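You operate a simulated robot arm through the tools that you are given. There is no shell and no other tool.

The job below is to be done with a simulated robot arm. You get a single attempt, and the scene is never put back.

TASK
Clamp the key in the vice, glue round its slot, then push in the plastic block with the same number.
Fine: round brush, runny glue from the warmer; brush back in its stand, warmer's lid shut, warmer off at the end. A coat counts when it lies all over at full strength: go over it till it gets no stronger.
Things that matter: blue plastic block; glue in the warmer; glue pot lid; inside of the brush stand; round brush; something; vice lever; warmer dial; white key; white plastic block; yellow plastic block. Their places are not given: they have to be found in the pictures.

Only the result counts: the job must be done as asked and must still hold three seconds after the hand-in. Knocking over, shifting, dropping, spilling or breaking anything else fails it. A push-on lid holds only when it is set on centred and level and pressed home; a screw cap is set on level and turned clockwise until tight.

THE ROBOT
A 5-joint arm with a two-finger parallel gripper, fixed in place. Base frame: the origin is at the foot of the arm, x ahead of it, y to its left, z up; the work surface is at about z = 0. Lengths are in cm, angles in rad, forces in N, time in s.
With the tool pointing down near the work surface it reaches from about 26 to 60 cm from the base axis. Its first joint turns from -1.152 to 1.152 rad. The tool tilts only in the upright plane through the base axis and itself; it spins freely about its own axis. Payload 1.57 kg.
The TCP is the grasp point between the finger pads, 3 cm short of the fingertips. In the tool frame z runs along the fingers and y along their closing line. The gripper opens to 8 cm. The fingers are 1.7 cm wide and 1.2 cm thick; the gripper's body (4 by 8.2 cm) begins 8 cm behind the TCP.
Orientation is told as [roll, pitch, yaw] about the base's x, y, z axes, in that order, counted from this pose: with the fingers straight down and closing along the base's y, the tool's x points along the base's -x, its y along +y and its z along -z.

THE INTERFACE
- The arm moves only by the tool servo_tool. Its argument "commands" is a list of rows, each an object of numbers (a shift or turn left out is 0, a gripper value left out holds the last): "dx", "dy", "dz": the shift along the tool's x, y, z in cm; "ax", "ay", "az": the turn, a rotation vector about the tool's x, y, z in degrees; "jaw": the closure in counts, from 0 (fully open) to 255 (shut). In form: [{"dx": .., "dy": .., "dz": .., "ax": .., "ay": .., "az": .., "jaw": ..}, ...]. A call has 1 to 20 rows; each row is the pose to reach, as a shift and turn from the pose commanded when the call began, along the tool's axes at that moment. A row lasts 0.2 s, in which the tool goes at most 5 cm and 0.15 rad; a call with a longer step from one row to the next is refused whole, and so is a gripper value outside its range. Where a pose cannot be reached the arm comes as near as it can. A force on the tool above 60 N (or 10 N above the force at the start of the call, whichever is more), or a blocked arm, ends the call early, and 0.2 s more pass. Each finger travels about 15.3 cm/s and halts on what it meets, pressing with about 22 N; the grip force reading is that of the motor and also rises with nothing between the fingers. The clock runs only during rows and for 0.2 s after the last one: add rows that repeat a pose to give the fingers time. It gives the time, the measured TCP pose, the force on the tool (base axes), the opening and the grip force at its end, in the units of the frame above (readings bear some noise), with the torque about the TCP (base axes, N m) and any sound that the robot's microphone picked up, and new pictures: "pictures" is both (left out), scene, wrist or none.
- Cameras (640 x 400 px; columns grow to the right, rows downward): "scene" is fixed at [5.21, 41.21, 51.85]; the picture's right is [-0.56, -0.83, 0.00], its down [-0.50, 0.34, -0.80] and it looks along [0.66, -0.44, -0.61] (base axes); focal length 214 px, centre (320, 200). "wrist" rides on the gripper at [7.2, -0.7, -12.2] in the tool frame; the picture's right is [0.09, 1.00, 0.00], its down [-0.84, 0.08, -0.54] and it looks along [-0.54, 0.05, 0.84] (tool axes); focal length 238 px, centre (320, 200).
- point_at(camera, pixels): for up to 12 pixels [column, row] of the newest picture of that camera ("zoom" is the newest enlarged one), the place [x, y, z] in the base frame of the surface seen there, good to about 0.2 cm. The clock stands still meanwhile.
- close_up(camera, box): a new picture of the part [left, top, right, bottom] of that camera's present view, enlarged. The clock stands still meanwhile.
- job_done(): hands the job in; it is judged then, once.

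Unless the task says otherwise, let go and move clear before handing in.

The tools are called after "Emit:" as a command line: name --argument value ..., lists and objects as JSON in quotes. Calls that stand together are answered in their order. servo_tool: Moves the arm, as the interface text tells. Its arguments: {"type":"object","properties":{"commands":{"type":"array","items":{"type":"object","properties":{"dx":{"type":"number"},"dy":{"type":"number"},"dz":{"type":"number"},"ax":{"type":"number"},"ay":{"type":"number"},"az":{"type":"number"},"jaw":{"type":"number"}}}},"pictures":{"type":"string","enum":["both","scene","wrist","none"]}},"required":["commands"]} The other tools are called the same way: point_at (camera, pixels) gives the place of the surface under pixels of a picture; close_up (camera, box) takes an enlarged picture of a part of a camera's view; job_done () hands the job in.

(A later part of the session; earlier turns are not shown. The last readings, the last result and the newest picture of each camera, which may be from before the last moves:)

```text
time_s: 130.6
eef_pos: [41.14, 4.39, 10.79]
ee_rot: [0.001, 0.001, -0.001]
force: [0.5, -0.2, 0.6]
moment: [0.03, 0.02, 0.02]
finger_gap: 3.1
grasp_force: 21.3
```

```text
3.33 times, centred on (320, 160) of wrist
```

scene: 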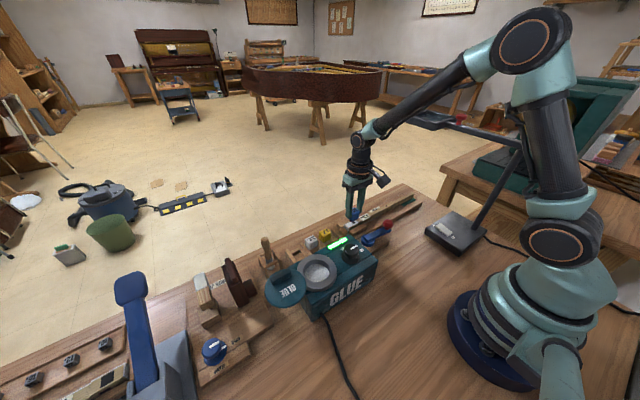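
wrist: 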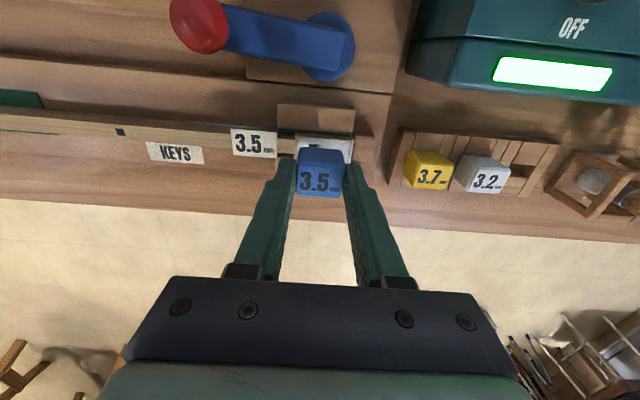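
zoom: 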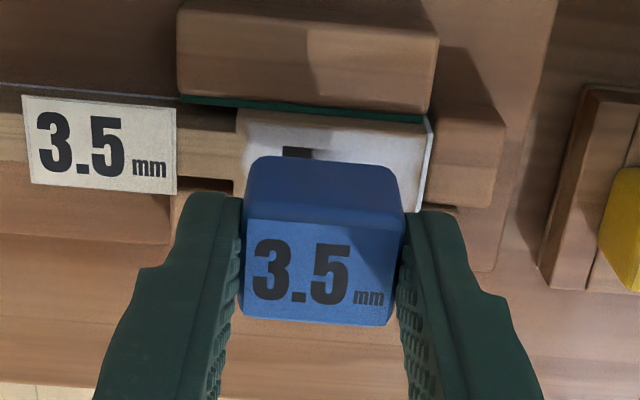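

The tenon sits over the slot in both views (scene zoom 257–325 vs slot right corner 315,268). Lowering slowly, watching the force.

Emit:
servo_tool --commands '[{"dz": 0.6}, {"dz": 1.0}, {"dz": 1.3}, {"dz": 1.5}, {"dz": 1.7}, {"dz": 1.9}]' --pictures "wrist"

Emit:
close_up --camera "scene" --box '[338, 203, 374, 233]'

```text
time_s: 132.0
eef_pos: [41.26, 4.46, 8.72]
ee_rot: [-0.001, 0.0, 0.0]
force: [-3.8, 5.0, 6.6]
moment: [0.26, 0.14, 0.01]
finger_gap: 3.06
grasp_force: 22.2
```

wrist: 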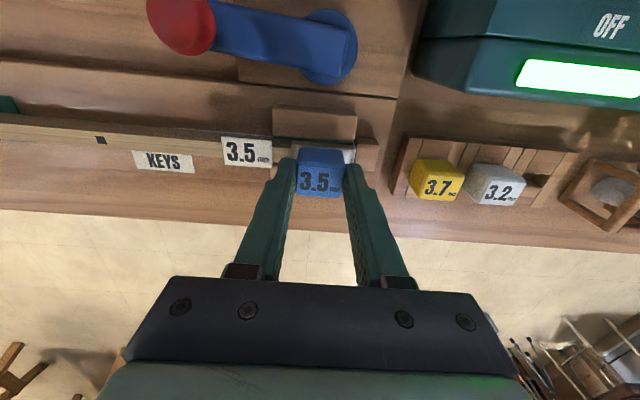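

```text
13.33 times, centred on (356, 218) of scene
```

zoom: 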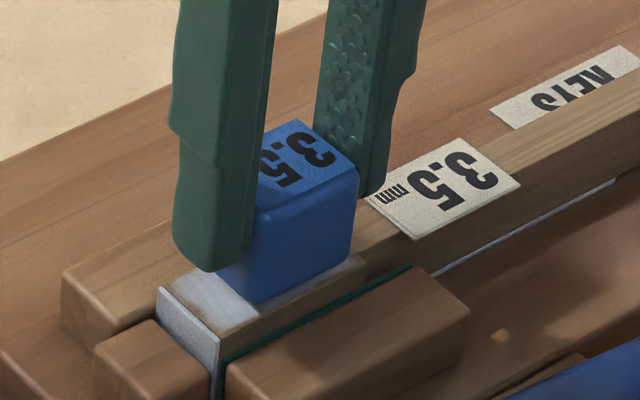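

The block has gone in nearly flush with small forces. Pressing it further.

Emit:
servo_tool --commands '[{"dz": 0.15}, {"dz": 0.3}, {"dz": 0.45}, {"dz": 0.6}]' --pictures "wrist"

Emit:
close_up --camera "scene" --box '[338, 203, 374, 233]'

```text
time_s: 133.0
eef_pos: [41.19, 4.39, 8.37]
ee_rot: [-0.001, -0.001, -0.002]
force: [-3.6, 7.2, 20.3]
moment: [0.24, 0.16, 0.02]
finger_gap: 3.08
grasp_force: 21.7
```

wrist: 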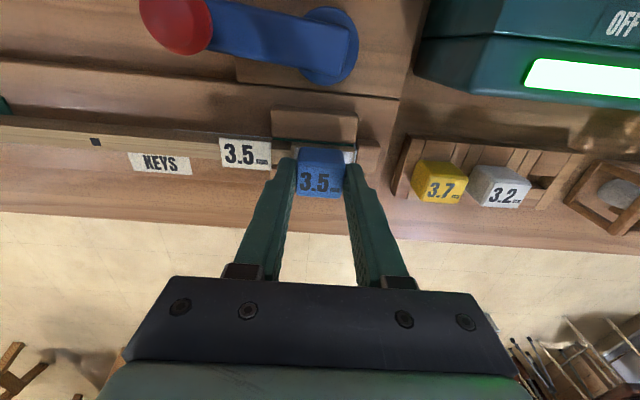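

```text
13.33 times, centred on (356, 218) of scene
```

zoom: 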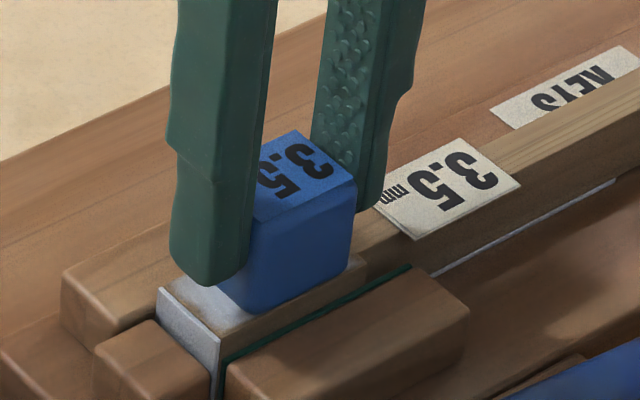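

It went down another ~0.35 cm (20 N). Pushing on until it stops.

Emit:
servo_tool --commands '[{"dz": 0.15}, {"dz": 0.3}, {"dz": 0.45}]' --pictures "wrist"

Emit:
close_up --camera "scene" --box '[338, 203, 374, 233]'

```text
time_s: 133.8
eef_pos: [41.1, 4.47, 7.71]
ee_rot: [0.001, -0.003, 0.0]
force: [0.4, 7.3, 20.9]
moment: [0.22, -0.04, -0.01]
finger_gap: 3.09
grasp_force: 21.6
```

wrist: 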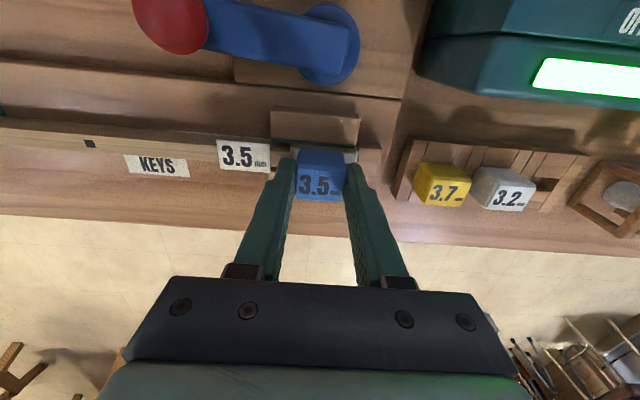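

```text
13.33 times, centred on (356, 218) of scene
```

zoom: 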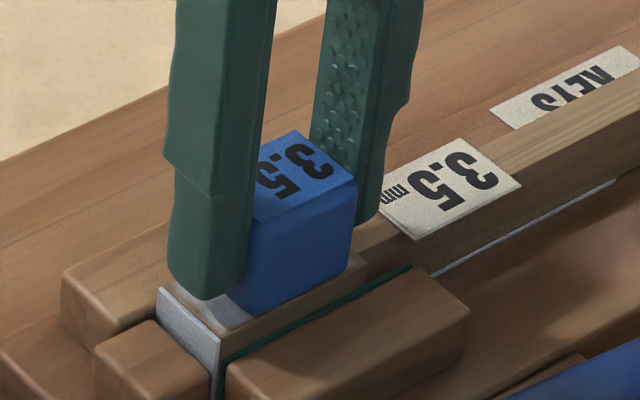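

The fingers slid down the block while it stayed, so it resists at 20 N. I'll let go, rise, close the jaws and press on its top harder to make sure it's home.

Emit:
servo_tool --commands '[{"dz": -0.2}, {"dz": -0.2, "jaw": 130}, {"dz": -0.2, "jaw": 130}, {"dz": -3}, {"dz": -6}, {"dz": -6, "jaw": 255}, {"dz": -6, "jaw": 255}, {"dz": -6, "jaw": 255}]'

Emit:
close_up --camera "scene" --box '[338, 203, 374, 233]'

Emit:
close_up --camera "wrist" --box '[260, 90, 380, 190]'

```text
time_s: 135.6
eef_pos: [41.19, 4.41, 13.76]
ee_rot: [0.0, 0.001, -0.001]
force: [0.2, 0.3, 0.0]
moment: [0.0, 0.0, -0.03]
finger_gap: 0.0
grasp_force: 21.4
```

scene: 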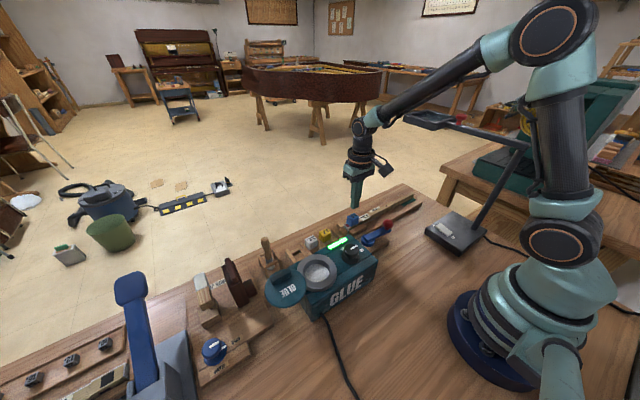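
wrist: 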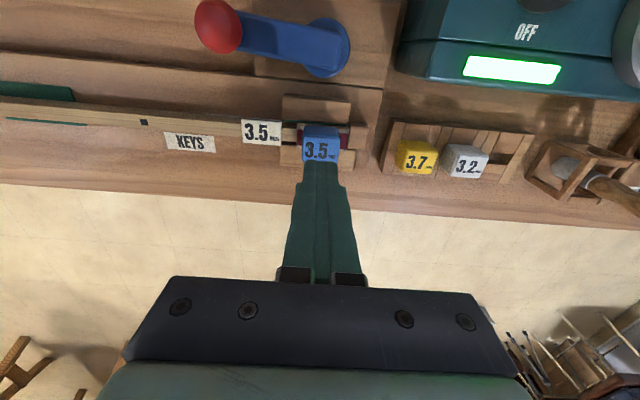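

```text
13.33 times, centred on (356, 218) of scene
```

zoom: 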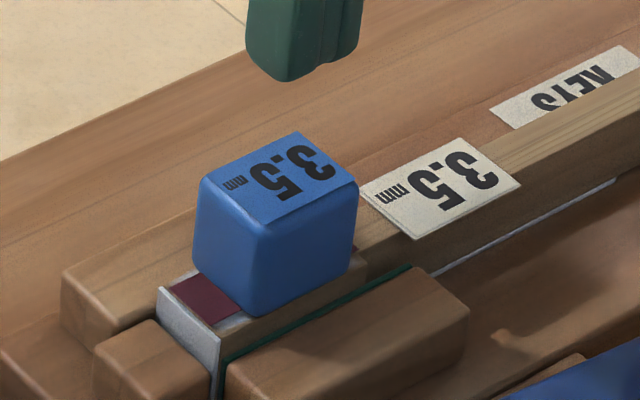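

```text
4.00 times, centred on (320, 140) of wrist
```

zoom: 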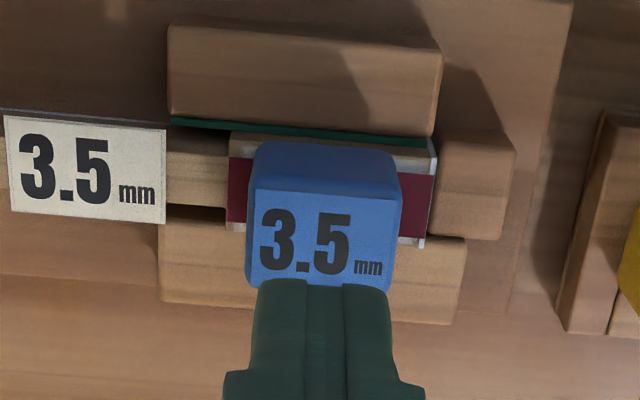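

The state changed: a red felt strip now shows round the slot under the block (zoom 210,295), so the block has taken. I'll measure its top and press once from above.

Emit:
point_at --camera "scene" --pixels '[[356, 216.5], [350, 217], [358, 217.5], [351.5, 220], [352, 225.8], [348, 224.5]]'

Emit:
point_at --camera "wrist" --pixels '[[320, 155], [304, 150], [337, 150], [320, 143], [343, 141], [300, 139]]'

```text
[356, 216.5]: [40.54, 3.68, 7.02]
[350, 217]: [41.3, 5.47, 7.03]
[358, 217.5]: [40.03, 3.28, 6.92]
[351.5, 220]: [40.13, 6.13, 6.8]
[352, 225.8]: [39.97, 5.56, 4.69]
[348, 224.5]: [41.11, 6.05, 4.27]
```

```text
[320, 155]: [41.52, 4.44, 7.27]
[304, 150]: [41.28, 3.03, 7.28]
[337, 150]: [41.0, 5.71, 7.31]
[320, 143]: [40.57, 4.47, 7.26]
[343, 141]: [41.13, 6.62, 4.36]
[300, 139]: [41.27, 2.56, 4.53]
```

Top at z≈7.2–7.3 equals the key top plus the block's height (3.1), so it is about flush. A gentle confirming press with closed jaws.

Emit:
servo_tool --commands '[{"dz": 2}, {"dz": 3.0}, {"dz": 3.3}, {"dz": 3.5}, {"dz": 3.6}, {"dz": 3.7}]' --pictures "none"

```text
time_s: 137.0
eef_pos: [41.28, 4.33, 10.19]
ee_rot: [-0.001, -0.001, -0.004]
force: [-4.5, -1.3, 11.2]
moment: [0.0, 0.17, 0.03]
finger_gap: 0.0
grasp_force: 21.2
```

Emit:
servo_tool --commands '[{"dz": 0.1}, {"dz": 0.2}, {"dz": 0.3}]' --pictures "none"

```text
time_s: 137.8
eef_pos: [41.32, 4.41, 10.11]
ee_rot: [0.001, -0.003, -0.003]
force: [-6.3, -1.2, 12.6]
moment: [-0.05, 0.21, 0.0]
finger_gap: 0.0
grasp_force: 21.0
stopped in row 3: the force on the tool passed its limit at 62 N (the readings are from after the stop); the commanded pose is now the measured one
```

Pressed with up to 62 N without further travel: the block is home. Rising and checking it, then on to the lid.

Emit:
servo_tool --commands '[{"dz": -1}, {"dz": -4}, {"dz": -8}, {"dz": -12}, {"dz": -12}]'

Emit:
close_up --camera "scene" --box '[338, 203, 374, 233]'

Emit:
close_up --camera "scene" --box '[330, 190, 440, 260]'

```text
time_s: 139.0
eef_pos: [41.31, 4.44, 22.26]
ee_rot: [0.0, -0.004, -0.002]
force: [0.0, 0.0, 0.4]
moment: [0.01, -0.03, 0.01]
finger_gap: 0.0
grasp_force: 21.6
```

scene: 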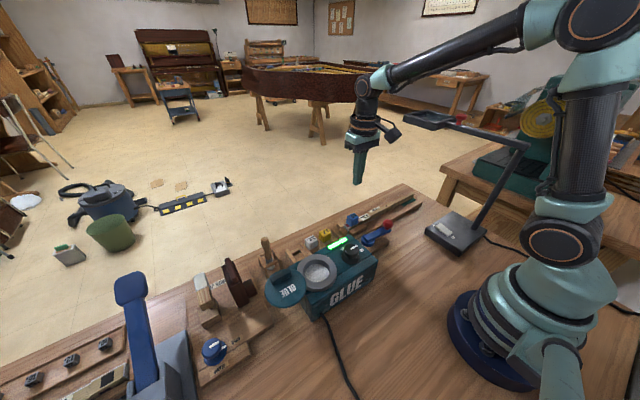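
wrist: 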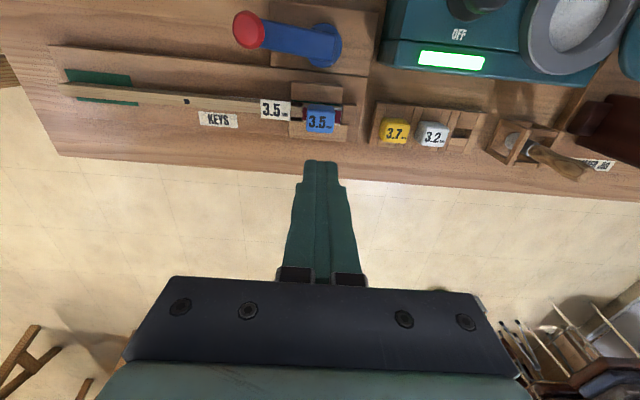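

```text
13.33 times, centred on (356, 218) of scene
```

zoom: 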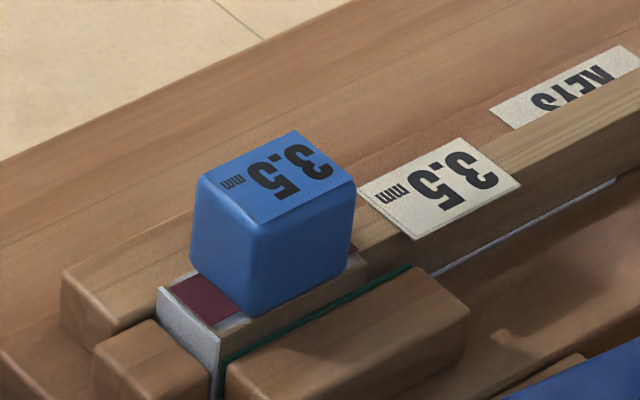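

```text
5.71 times, centred on (385, 225) of scene
```

zoom: 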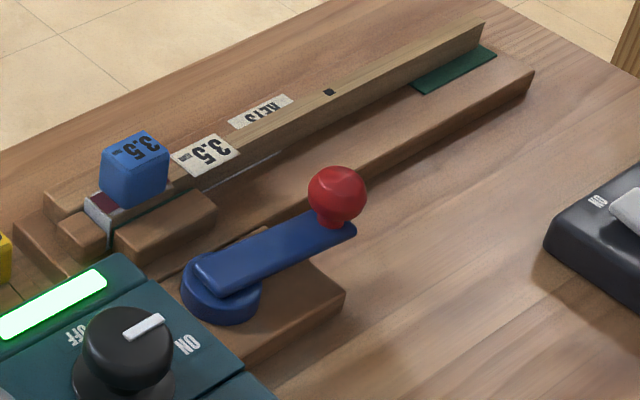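

The key is clamped, the block in. Now moving over the lid/pot junction with open jaws to study how the lid is mounted.

Emit:
servo_tool --commands '[{"dx": 2, "dy": 4, "dz": -1.7, "jaw": 0}, {"dx": 4, "dy": 8, "dz": -1.7}, {"dx": 6, "dy": 12, "dz": -1.7}, {"dx": 8, "dy": 16, "dz": -1.7}, {"dx": 10, "dy": 20, "dz": -1.7}, {"dx": 12, "dy": 24, "dz": -1.7}, {"dx": 13.3, "dy": 25.6, "dz": -1.7}, {"dx": 13.3, "dy": 25.6, "dz": -1.7}]'

Emit:
close_up --camera "wrist" --box '[230, 60, 420, 200]'

Emit:
close_up --camera "scene" --box '[260, 255, 340, 325]'

```text
time_s: 140.8
eef_pos: [27.98, 30.23, 23.77]
ee_rot: [0.002, -0.002, -0.002]
force: [0.6, 0.5, -0.3]
moment: [-0.04, 0.02, 0.01]
finger_gap: 7.99
grasp_force: 0.0
```

scene: 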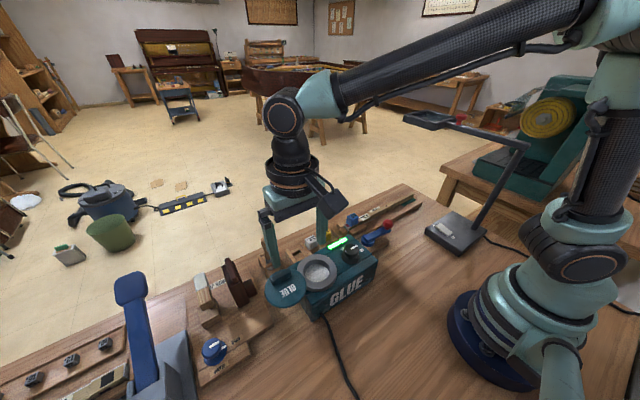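
wrist: 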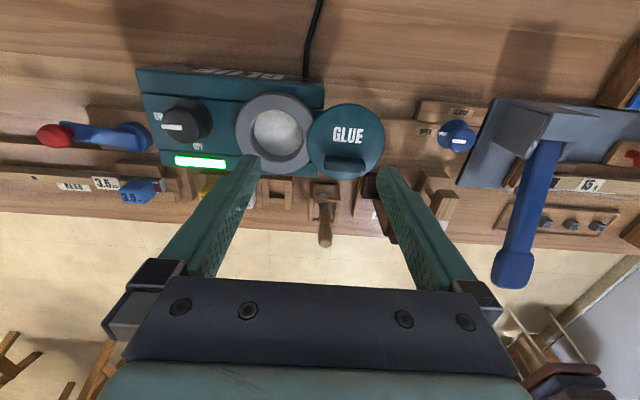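

```text
2.86 times, centred on (325, 130) of wrist
```

zoom: 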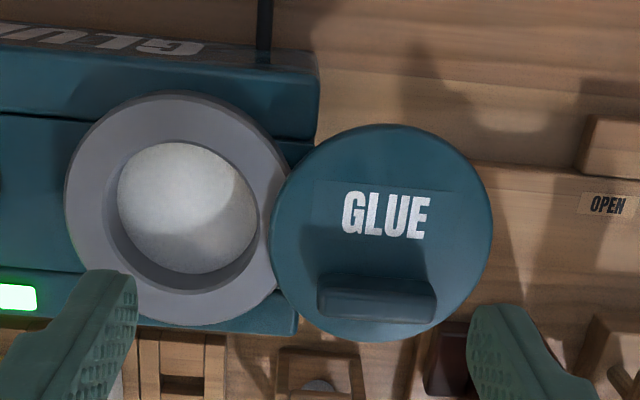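

```text
5.71 times, centred on (300, 290) of scene
```

zoom: 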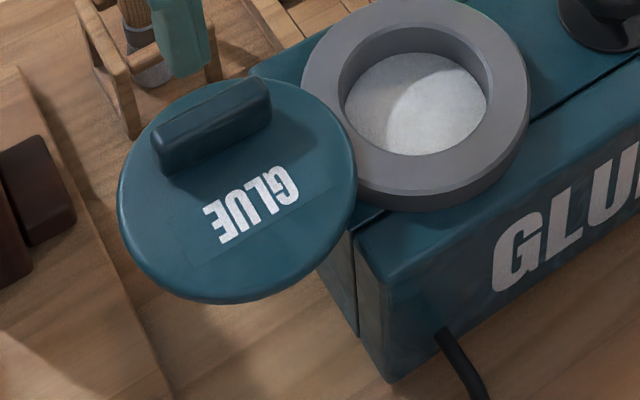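

The lid disc is centred at ≈(29.3,33.2), the pot at (29.1,25.3), overlapping slightly at (29.2,29.25): evidently a swivelling lid pivoting there, with a bar handle at (30.9,33.1). Measuring the handle bar.

Emit:
point_at --camera "wrist" --pixels '[[325, 158], [345, 158], [364, 159], [345, 162], [345, 165], [345, 155], [345, 168], [345, 175], [346, 142], [346, 110], [380, 142], [312, 140]]'

Emit:
point_at --camera "scene" --pixels '[[272, 281], [281, 275.5], [291, 270], [274, 284], [290, 275], [281, 280], [290, 305], [306, 282], [279, 290], [305, 275]]'

Emit:
close_up --camera "wrist" --box '[290, 100, 350, 180]'

```text
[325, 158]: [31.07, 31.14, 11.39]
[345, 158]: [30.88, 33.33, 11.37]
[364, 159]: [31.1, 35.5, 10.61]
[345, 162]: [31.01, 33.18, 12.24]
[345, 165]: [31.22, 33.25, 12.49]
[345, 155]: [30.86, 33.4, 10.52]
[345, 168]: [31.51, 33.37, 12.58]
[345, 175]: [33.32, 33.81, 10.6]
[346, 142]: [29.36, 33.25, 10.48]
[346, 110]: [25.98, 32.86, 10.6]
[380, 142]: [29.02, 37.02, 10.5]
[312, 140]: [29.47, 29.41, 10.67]
```

```text
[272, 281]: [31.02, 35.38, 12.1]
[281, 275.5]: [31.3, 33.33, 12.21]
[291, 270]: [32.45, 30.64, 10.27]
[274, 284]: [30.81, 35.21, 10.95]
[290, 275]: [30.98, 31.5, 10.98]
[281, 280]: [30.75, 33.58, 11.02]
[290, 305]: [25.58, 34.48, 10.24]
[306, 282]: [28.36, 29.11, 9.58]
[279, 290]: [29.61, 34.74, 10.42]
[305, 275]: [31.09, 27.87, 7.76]
```

```text
5.00 times, centred on (320, 140) of wrist
```

zoom: 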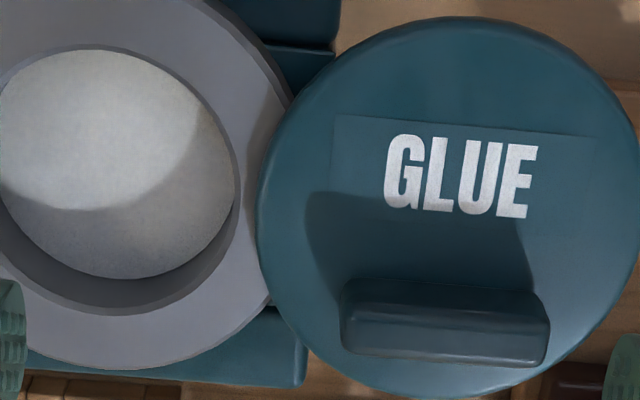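

Handle bar: x 30.85–31.9, y 31.2–35.4, top z 12.55. I'll turn the hand so that the jaws close across the bar and go above it.

Emit:
servo_tool --commands '[{"az": -8, "dx": -0.8, "dy": 1, "jaw": 180}, {"az": -16, "dx": -1.7, "dy": 2}, {"az": -24, "dx": -2.6, "dy": 3}, {"az": -32, "dx": -3.35, "dy": 3.1}, {"az": -40, "dx": -3.35, "dy": 3.1}, {"az": -48, "dx": -3.35, "dy": 3.1}, {"az": -56, "dx": -3.35, "dy": 3.1}, {"az": -64, "dx": -3.35, "dy": 3.1}, {"az": -72, "dx": -3.35, "dy": 3.1}, {"az": -80, "dx": -3.35, "dy": 3.1}, {"az": -88, "dx": -3.35, "dy": 3.1, "dz": 2}, {"az": -90, "dx": -3.35, "dy": 3.1, "dz": 5}, {"az": -90, "dx": -3.35, "dy": 3.1, "dz": 6}, {"az": -90, "dx": -3.35, "dy": 3.1, "dz": 6}]'

Emit:
close_up --camera "wrist" --box '[240, 80, 400, 200]'

Emit:
close_up --camera "scene" --box '[240, 225, 340, 315]'

```text
time_s: 143.8
eef_pos: [31.46, 33.16, 17.76]
ee_rot: [-0.002, -0.002, 1.569]
force: [0.9, 0.2, 1.2]
moment: [-0.01, 0.0, -0.03]
finger_gap: 2.32
grasp_force: 0.1
```

scene: 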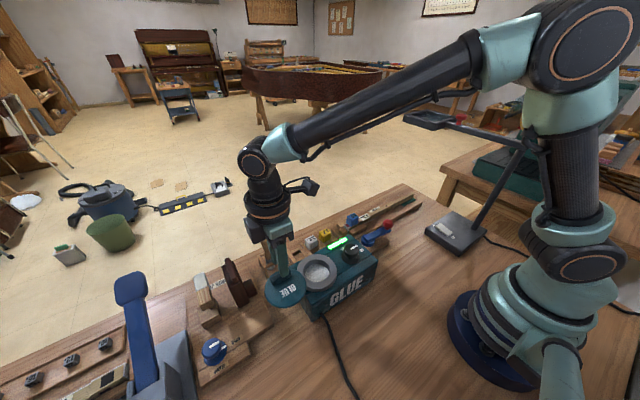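
wrist: 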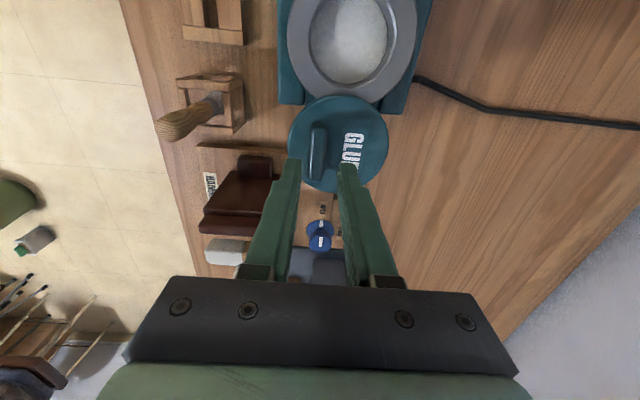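

```text
3.33 times, centred on (320, 140) of wrist
```

zoom: 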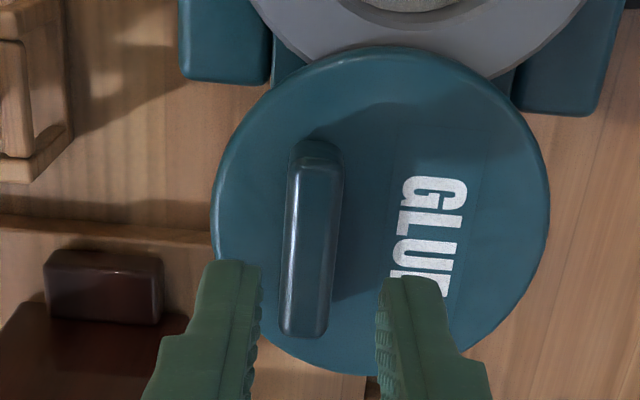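

```text
4.44 times, centred on (290, 270) of scene
```

zoom: 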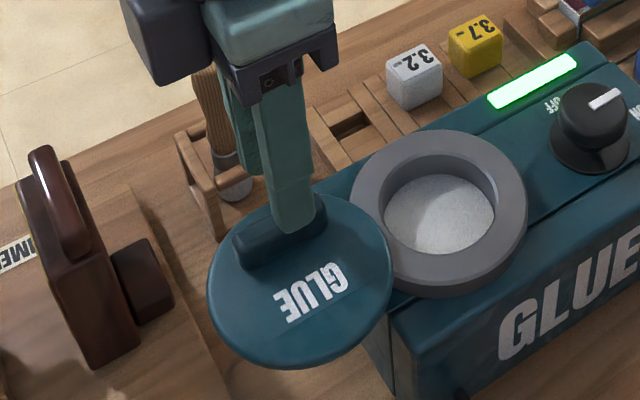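

The handle lies between the jaws (zoom col 310), 0.24 cm towards +x. Correcting and lowering so the jaws straddle the bar with slack.

Emit:
servo_tool --commands '[{"dy": -0.24, "dx": 0.2, "dz": 1.5}, {"dy": -0.24, "dx": 0.2, "dz": 3}, {"dy": -0.24, "dx": 0.2, "dz": 3.6}, {"dy": -0.24, "dx": 0.2, "dz": 3.6}]'

Emit:
close_up --camera "wrist" --box '[240, 80, 400, 200]'

Emit:
close_up --camera "scene" --box '[240, 225, 340, 315]'

```text
time_s: 144.8
eef_pos: [31.64, 32.99, 14.11]
ee_rot: [-0.002, -0.002, 1.569]
force: [-0.4, 0.3, -0.8]
moment: [-0.02, 0.0, 0.0]
finger_gap: 2.35
grasp_force: 0.0
```

scene: 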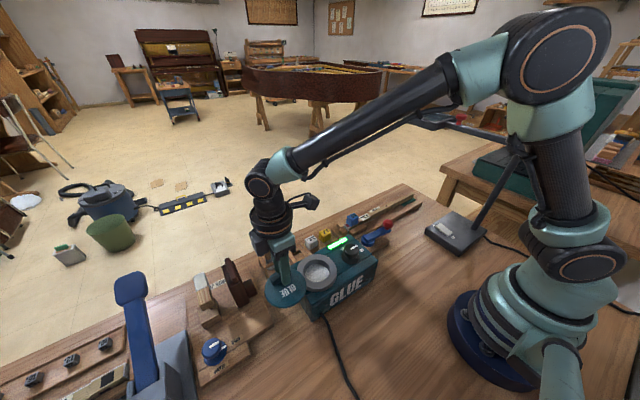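
wrist: 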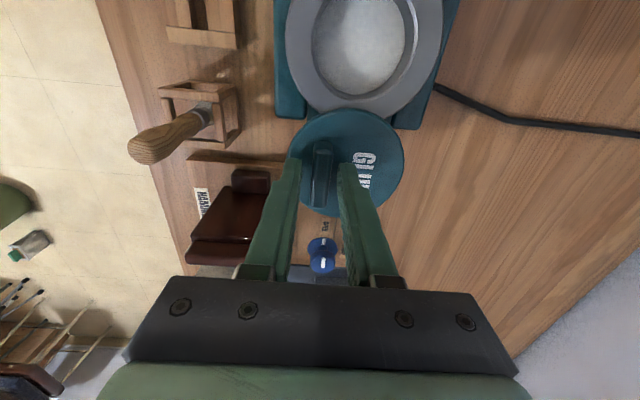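

```text
3.33 times, centred on (320, 140) of wrist
```

zoom: 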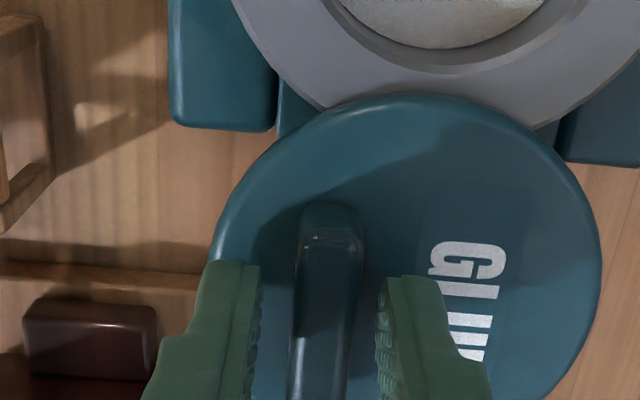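

```text
4.44 times, centred on (290, 270) of scene
```

zoom: 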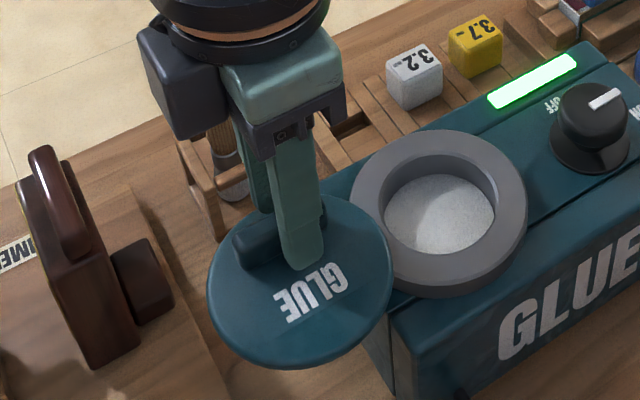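

The jaws straddle the bar with slack. A careful test push towards +x (clockwise about the supposed pivot), watching force and lid.

Emit:
servo_tool --commands '[{"dy": -0.4}, {"dy": -0.7, "dx": 0.1}, {"dy": -0.9, "dx": 0.15}, {"dy": -1.1, "dx": 0.2}, {"dy": -1.3, "dx": 0.3}]'

Emit:
close_up --camera "wrist" --box '[240, 80, 400, 200]'

Emit:
close_up --camera "scene" --box '[240, 225, 340, 315]'

```text
time_s: 146.0
eef_pos: [32.87, 32.58, 14.13]
ee_rot: [0.0, -0.001, 1.572]
force: [-14.9, -0.2, 8.1]
moment: [-0.05, 0.48, 0.04]
finger_gap: 3.74
grasp_force: 7.9
```

scene: 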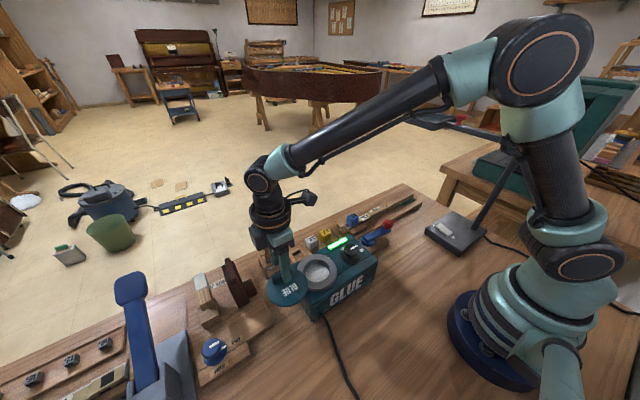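
wrist: 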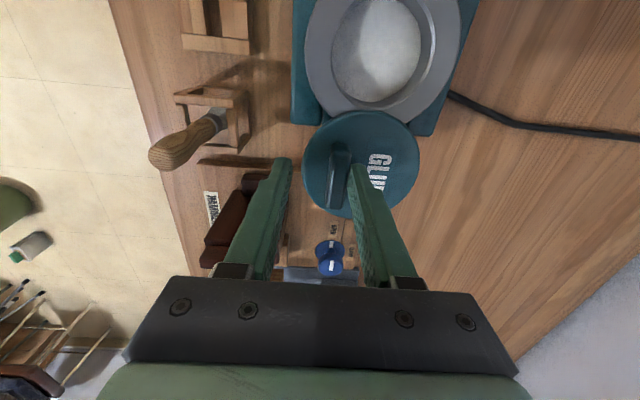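

```text
3.33 times, centred on (320, 140) of wrist
```

zoom: 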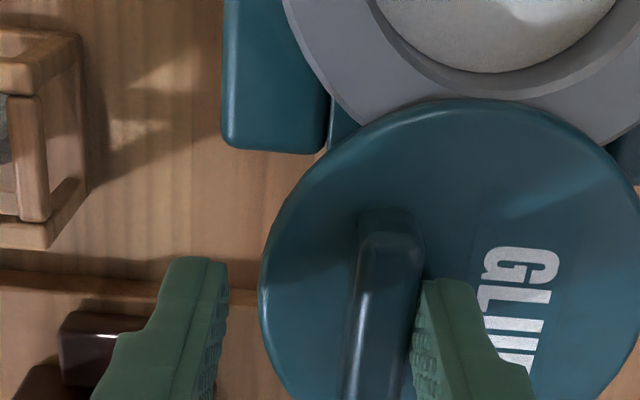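

```text
4.44 times, centred on (290, 270) of scene
```

zoom: 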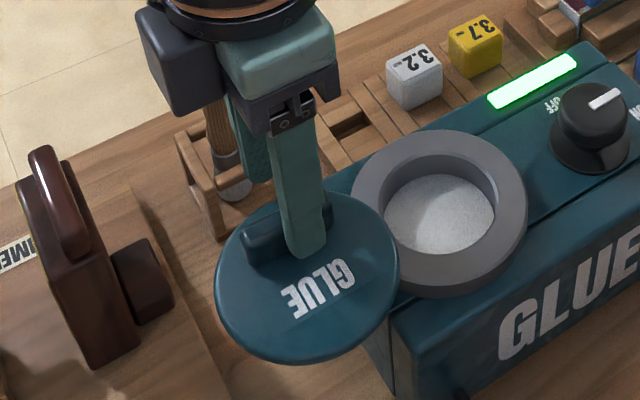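

The lid did not turn: it shifted about 0.35 cm straight towards the pot (−y), while +x was rigid (15 N). So it is a sliding lid. I back off, rise, and turn the hand to straddle the bar lengthwise.

Emit:
servo_tool --commands '[{"dy": 0.4}, {"dy": 0.9}, {"dy": 0.9, "dz": -2}, {"dy": 0.9, "dz": -5}, {"dy": 0.9, "dz": -5, "az": 8, "jaw": 70}, {"dy": 0.9, "dz": -5, "az": 16}, {"dy": 0.9, "dz": -5, "az": 24}, {"dy": 0.9, "dz": -5, "az": 32}, {"dy": 0.9, "dz": -5, "az": 40}, {"dy": 0.9, "dz": -5, "az": 48}, {"dy": 0.9, "dz": -5, "az": 56}, {"dy": 0.9, "dz": -5, "az": 64}, {"dy": 0.9, "dz": -5, "az": 72}, {"dy": 0.9, "dz": -5, "az": 80}, {"dy": 0.9, "dz": -5, "az": 88}, {"dy": 0.9, "dz": -5, "az": 90}, {"dy": 0.9, "dz": -5, "az": 90}]'

Emit:
close_up --camera "wrist" --box '[240, 80, 400, 200]'

Emit:
close_up --camera "scene" --box '[240, 225, 340, 315]'

```text
time_s: 149.6
eef_pos: [32.01, 32.54, 19.13]
ee_rot: [0.003, -0.001, -0.004]
force: [0.0, 0.2, 0.3]
moment: [0.0, 0.01, 0.0]
finger_gap: 5.8
grasp_force: 0.1
```

scene: 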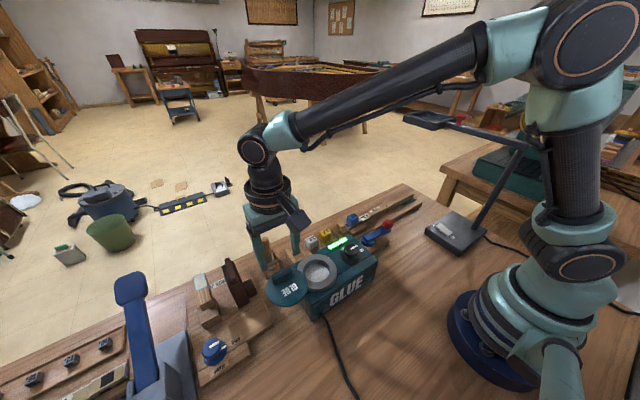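
wrist: 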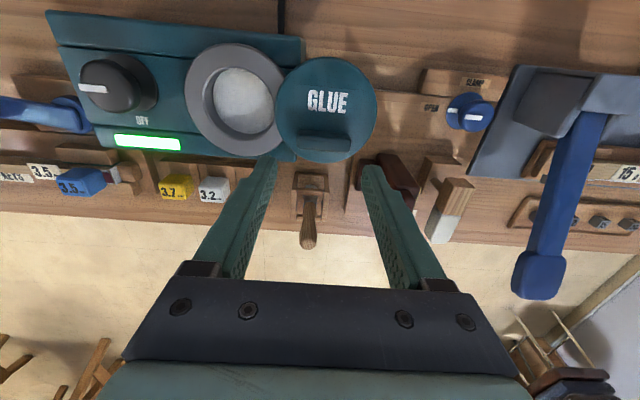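

```text
3.33 times, centred on (320, 140) of wrist
```

zoom: 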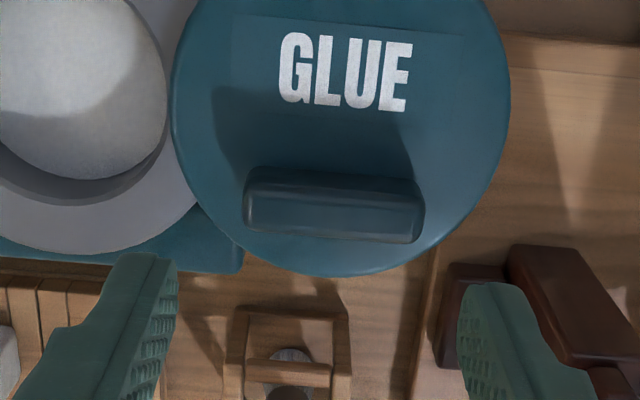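

```text
4.44 times, centred on (290, 270) of scene
```

zoom: 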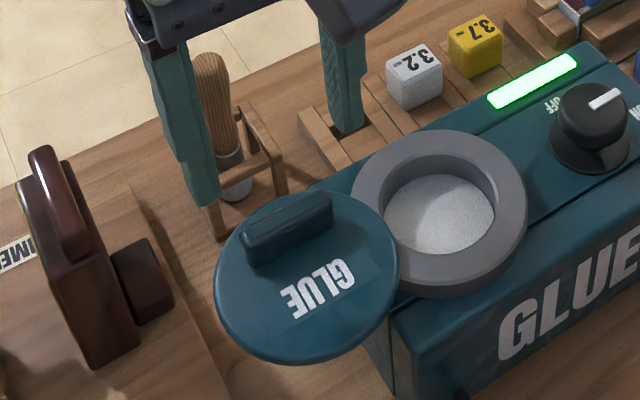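

The lid kept its orientation after the shift, confirming a slide. Lowering the jaws around the bar's ends (gap 5.8 vs 4.2 length) and pushing a first few cm towards −y.

Emit:
servo_tool --commands '[{"dx": 0.7, "dy": 0.3, "dz": 2}, {"dx": 0.7, "dy": 0.3, "dz": 4}, {"dx": 0.7, "dy": 0.3, "dz": 5}, {"dx": 0.7, "dy": 0, "dz": 5}, {"dx": 0.7, "dy": -0.5, "dz": 5}, {"dx": 0.7, "dy": -1, "dz": 5}, {"dx": 0.7, "dy": -1.5, "dz": 5}, {"dx": 0.7, "dy": -2, "dz": 5}]'

Emit:
close_up --camera "scene" --box '[240, 225, 340, 315]'

```text
time_s: 151.4
eef_pos: [31.23, 30.65, 14.19]
ee_rot: [0.001, -0.002, -0.002]
force: [-0.2, 0.5, -0.1]
moment: [-0.01, -0.02, 0.03]
finger_gap: 5.81
grasp_force: 0.4
```

scene: 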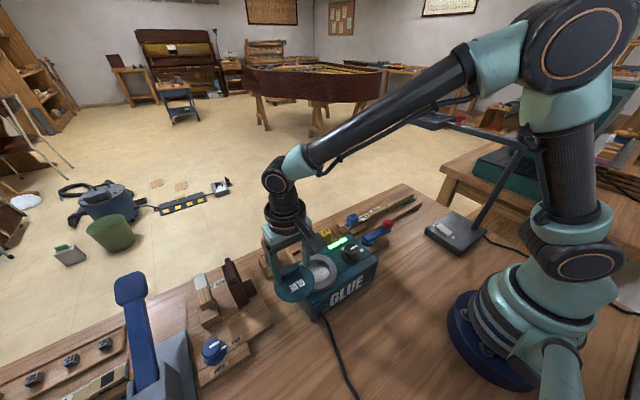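
wrist: 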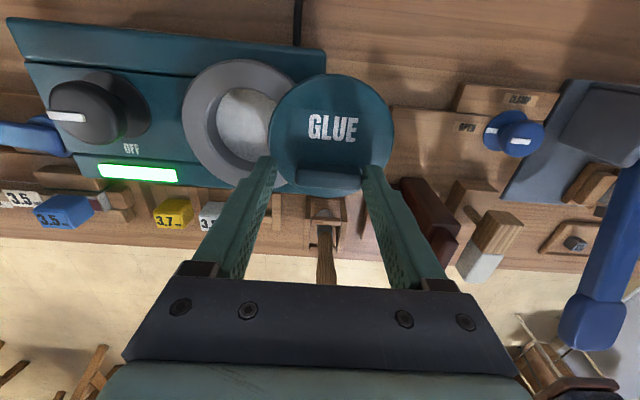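

```text
4.44 times, centred on (290, 270) of scene
```

zoom: 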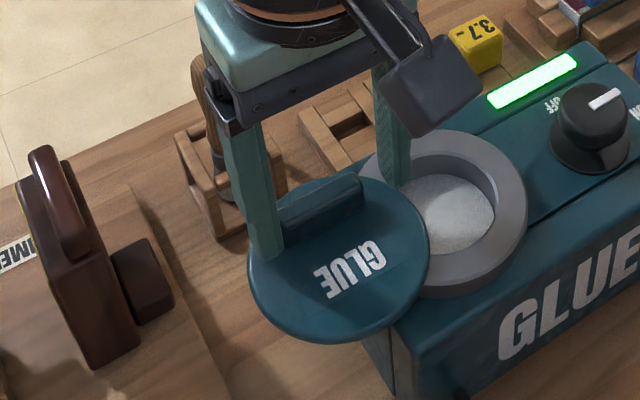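

The lid slides freely. Continuing the push towards the pot.

Emit:
servo_tool --commands '[{"dy": -0.6}, {"dy": -1.2}, {"dy": -1.8}, {"dy": -2.4}, {"dy": -3.0}, {"dy": -3.6}, {"dy": -4.2}, {"dy": -4.8}, {"dy": -5.4}]'

Emit:
close_up --camera "scene" --box '[260, 225, 360, 315]'

```text
time_s: 153.4
eef_pos: [31.22, 25.16, 14.12]
ee_rot: [0.003, -0.001, -0.002]
force: [-0.6, 1.1, -0.1]
moment: [0.03, -0.03, -0.01]
finger_gap: 5.8
grasp_force: 0.0
```

scene: 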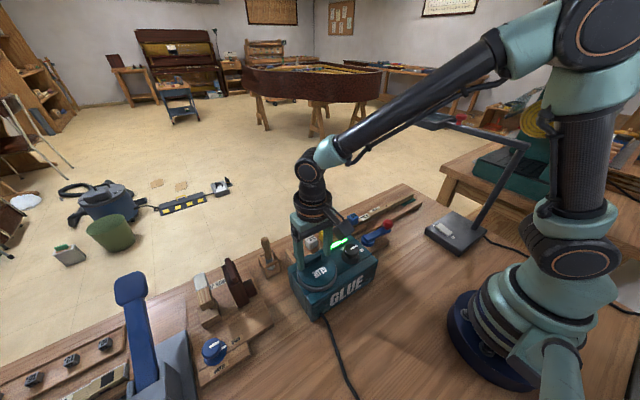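
wrist: 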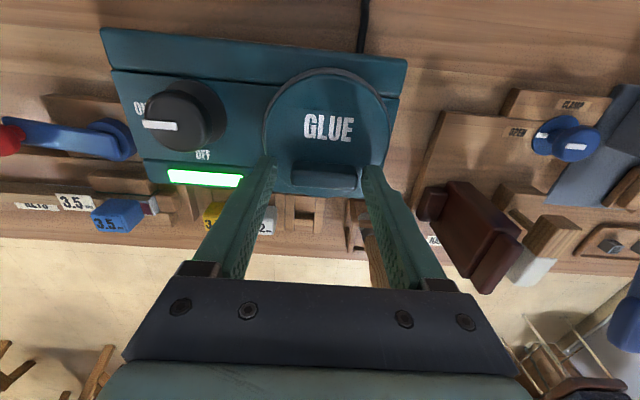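

```text
4.44 times, centred on (310, 270) of scene
```

zoom: 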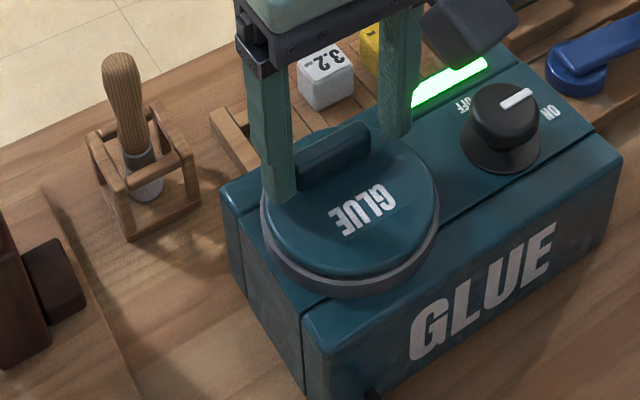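

The lid is almost over the pot (thin rim crescent at the left, zoom 265,220). Pushing on in small steps until the stop.

Emit:
servo_tool --commands '[{"dy": -0.15}, {"dy": -0.3}, {"dy": -0.45}, {"dy": -0.6}]'

Emit:
close_up --camera "scene" --box '[260, 225, 360, 315]'

Emit:
close_up --camera "wrist" --box '[240, 50, 420, 200]'

```text
time_s: 154.4
eef_pos: [31.33, 24.69, 14.23]
ee_rot: [0.001, -0.003, -0.002]
force: [-2.2, 5.5, -2.7]
moment: [0.03, 0.03, 0.08]
finger_gap: 6.28
grasp_force: 2.6
```

scene: 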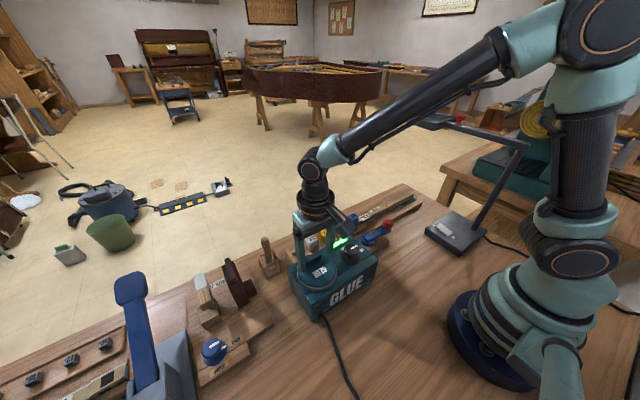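
wrist: 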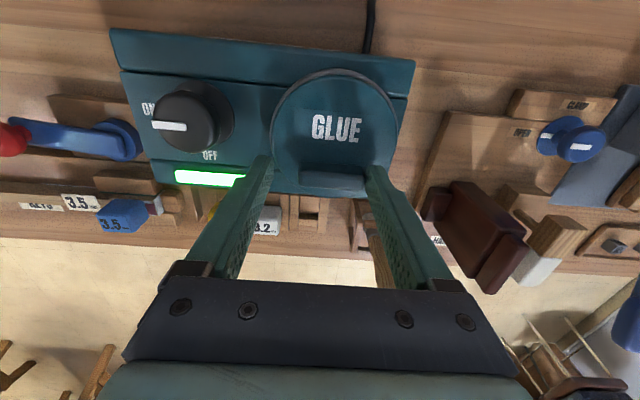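

```text
4.44 times, centred on (310, 270) of scene
```

zoom: 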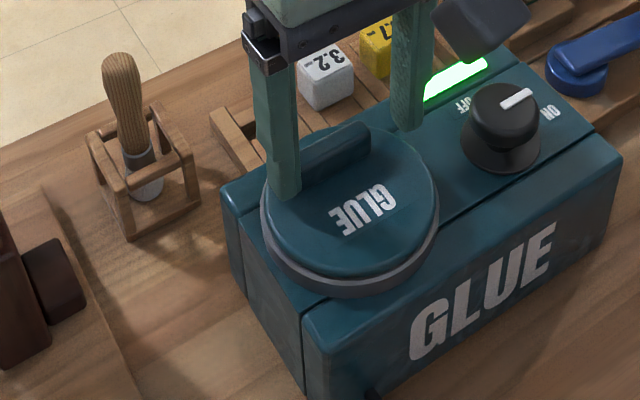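

```text
2.67 times, centred on (330, 125) of wrist
```

zoom: 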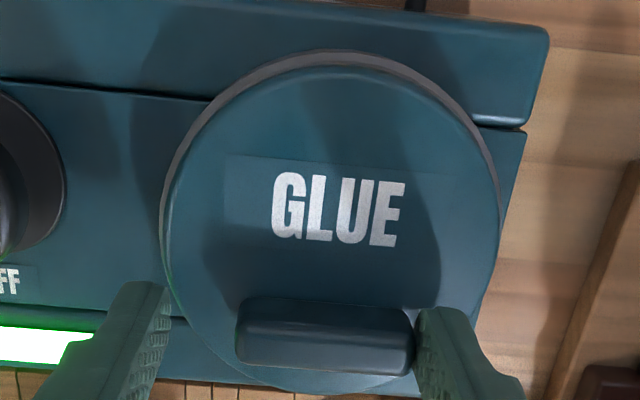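

The lid is at its stop (finger yielding, lid unmoved) and concentric with the pot's rim. Releasing, rising, and going to the dial to turn it off.

Emit:
servo_tool --commands '[{"dy": 0.5}, {"dy": 0.5, "dz": -2}, {"dy": 0.5, "dz": -5}, {"dy": -1.5, "dz": -5}, {"dy": -4.5, "dz": -5, "dx": 1}, {"dy": -8, "dz": -4.5, "dx": 2.5}, {"dy": -8.3, "dz": -4, "dx": 2.6, "jaw": 80}, {"dy": -8.3, "dz": -4, "dx": 2.6, "jaw": 80}]'

Emit:
close_up --camera "wrist" --box '[240, 90, 400, 210]'

Emit:
close_up --camera "scene" --box '[260, 225, 360, 315]'

```text
time_s: 156.2
eef_pos: [28.63, 16.23, 18.18]
ee_rot: [0.001, -0.005, -0.002]
force: [0.5, -0.6, 0.3]
moment: [-0.01, 0.02, -0.04]
finger_gap: 5.49
grasp_force: 0.1
```

scene: 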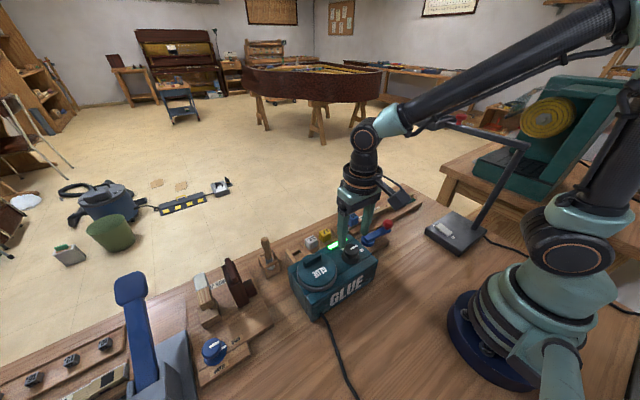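
wrist: 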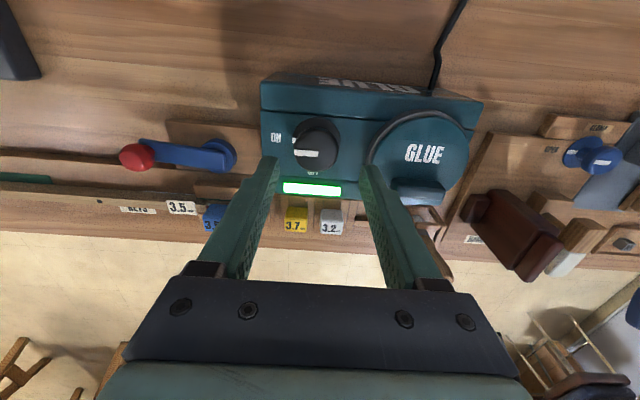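

```text
3.33 times, centred on (320, 150) of wrist
```

zoom: 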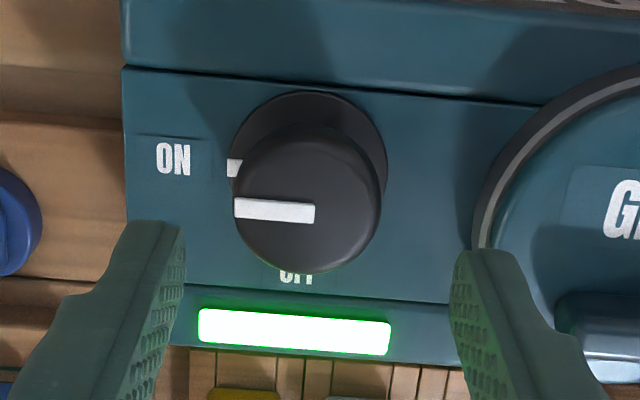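

```text
4.44 times, centred on (310, 270) of scene
```

zoom: 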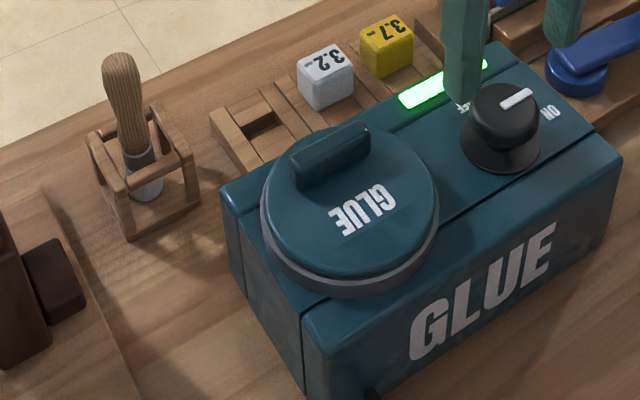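

The lid is shut. The knob is at pixel (316,151); lowering onto it, gripping.

Emit:
servo_tool --commands '[{"dy": -0.25, "dz": 2}, {"dy": -0.25, "dz": 4}, {"dy": -0.25, "dz": 5.6}, {"dy": -0.25, "dz": 5.6, "jaw": 255}, {"dy": -0.25, "dz": 5.6, "jaw": 255}, {"dy": -0.25, "dz": 5.6, "jaw": 255}]' --pictures "wrist"

```text
time_s: 157.6
eef_pos: [28.76, 16.09, 12.69]
ee_rot: [-0.001, -0.002, -0.004]
force: [2.4, -24.6, 15.7]
moment: [-0.51, -0.06, -0.03]
finger_gap: 3.73
grasp_force: 43.5
```

wrist: 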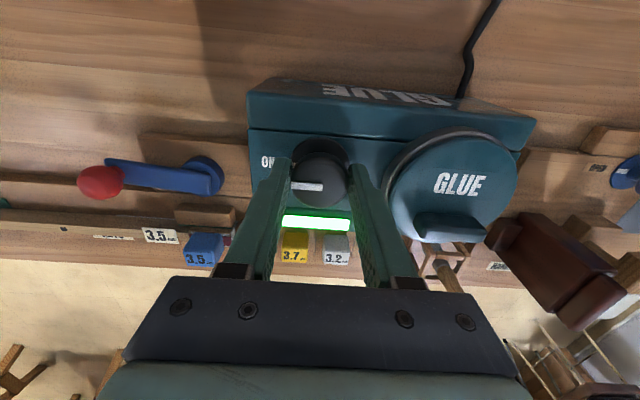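

Gripped. Turning it back counter-clockwise towards OFF.

Emit:
servo_tool --commands '[{"az": -6, "dy": -0.07}, {"az": -14, "dy": -0.07}, {"az": -22, "dy": -0.07}, {"az": -30, "dy": -0.07}, {"az": -38, "dy": -0.07}, {"az": -46, "dy": -0.07}]' --pictures "wrist"

```text
time_s: 159.0
eef_pos: [28.83, 15.82, 12.52]
ee_rot: [-0.003, -0.003, 0.797]
force: [22.0, -45.3, 4.9]
moment: [-1.51, 0.04, -0.13]
finger_gap: 3.74
grasp_force: 43.6
```

wrist: 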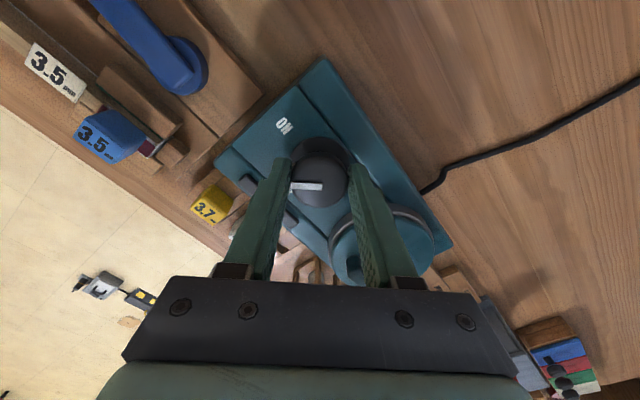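

The indicator is already dark; side force has grown to ~50 N, so I ease it by a small shift before finishing the turn.

Emit:
servo_tool --commands '[{"dx": 0.05, "dy": -0.12}, {"dx": 0.05, "dy": -0.12, "az": -6}]' --pictures "none"

```text
time_s: 159.6
eef_pos: [28.85, 15.86, 12.5]
ee_rot: [-0.002, -0.005, 0.903]
force: [23.1, -30.8, -3.6]
moment: [-1.15, 0.15, -0.09]
finger_gap: 3.76
grasp_force: 43.2
```

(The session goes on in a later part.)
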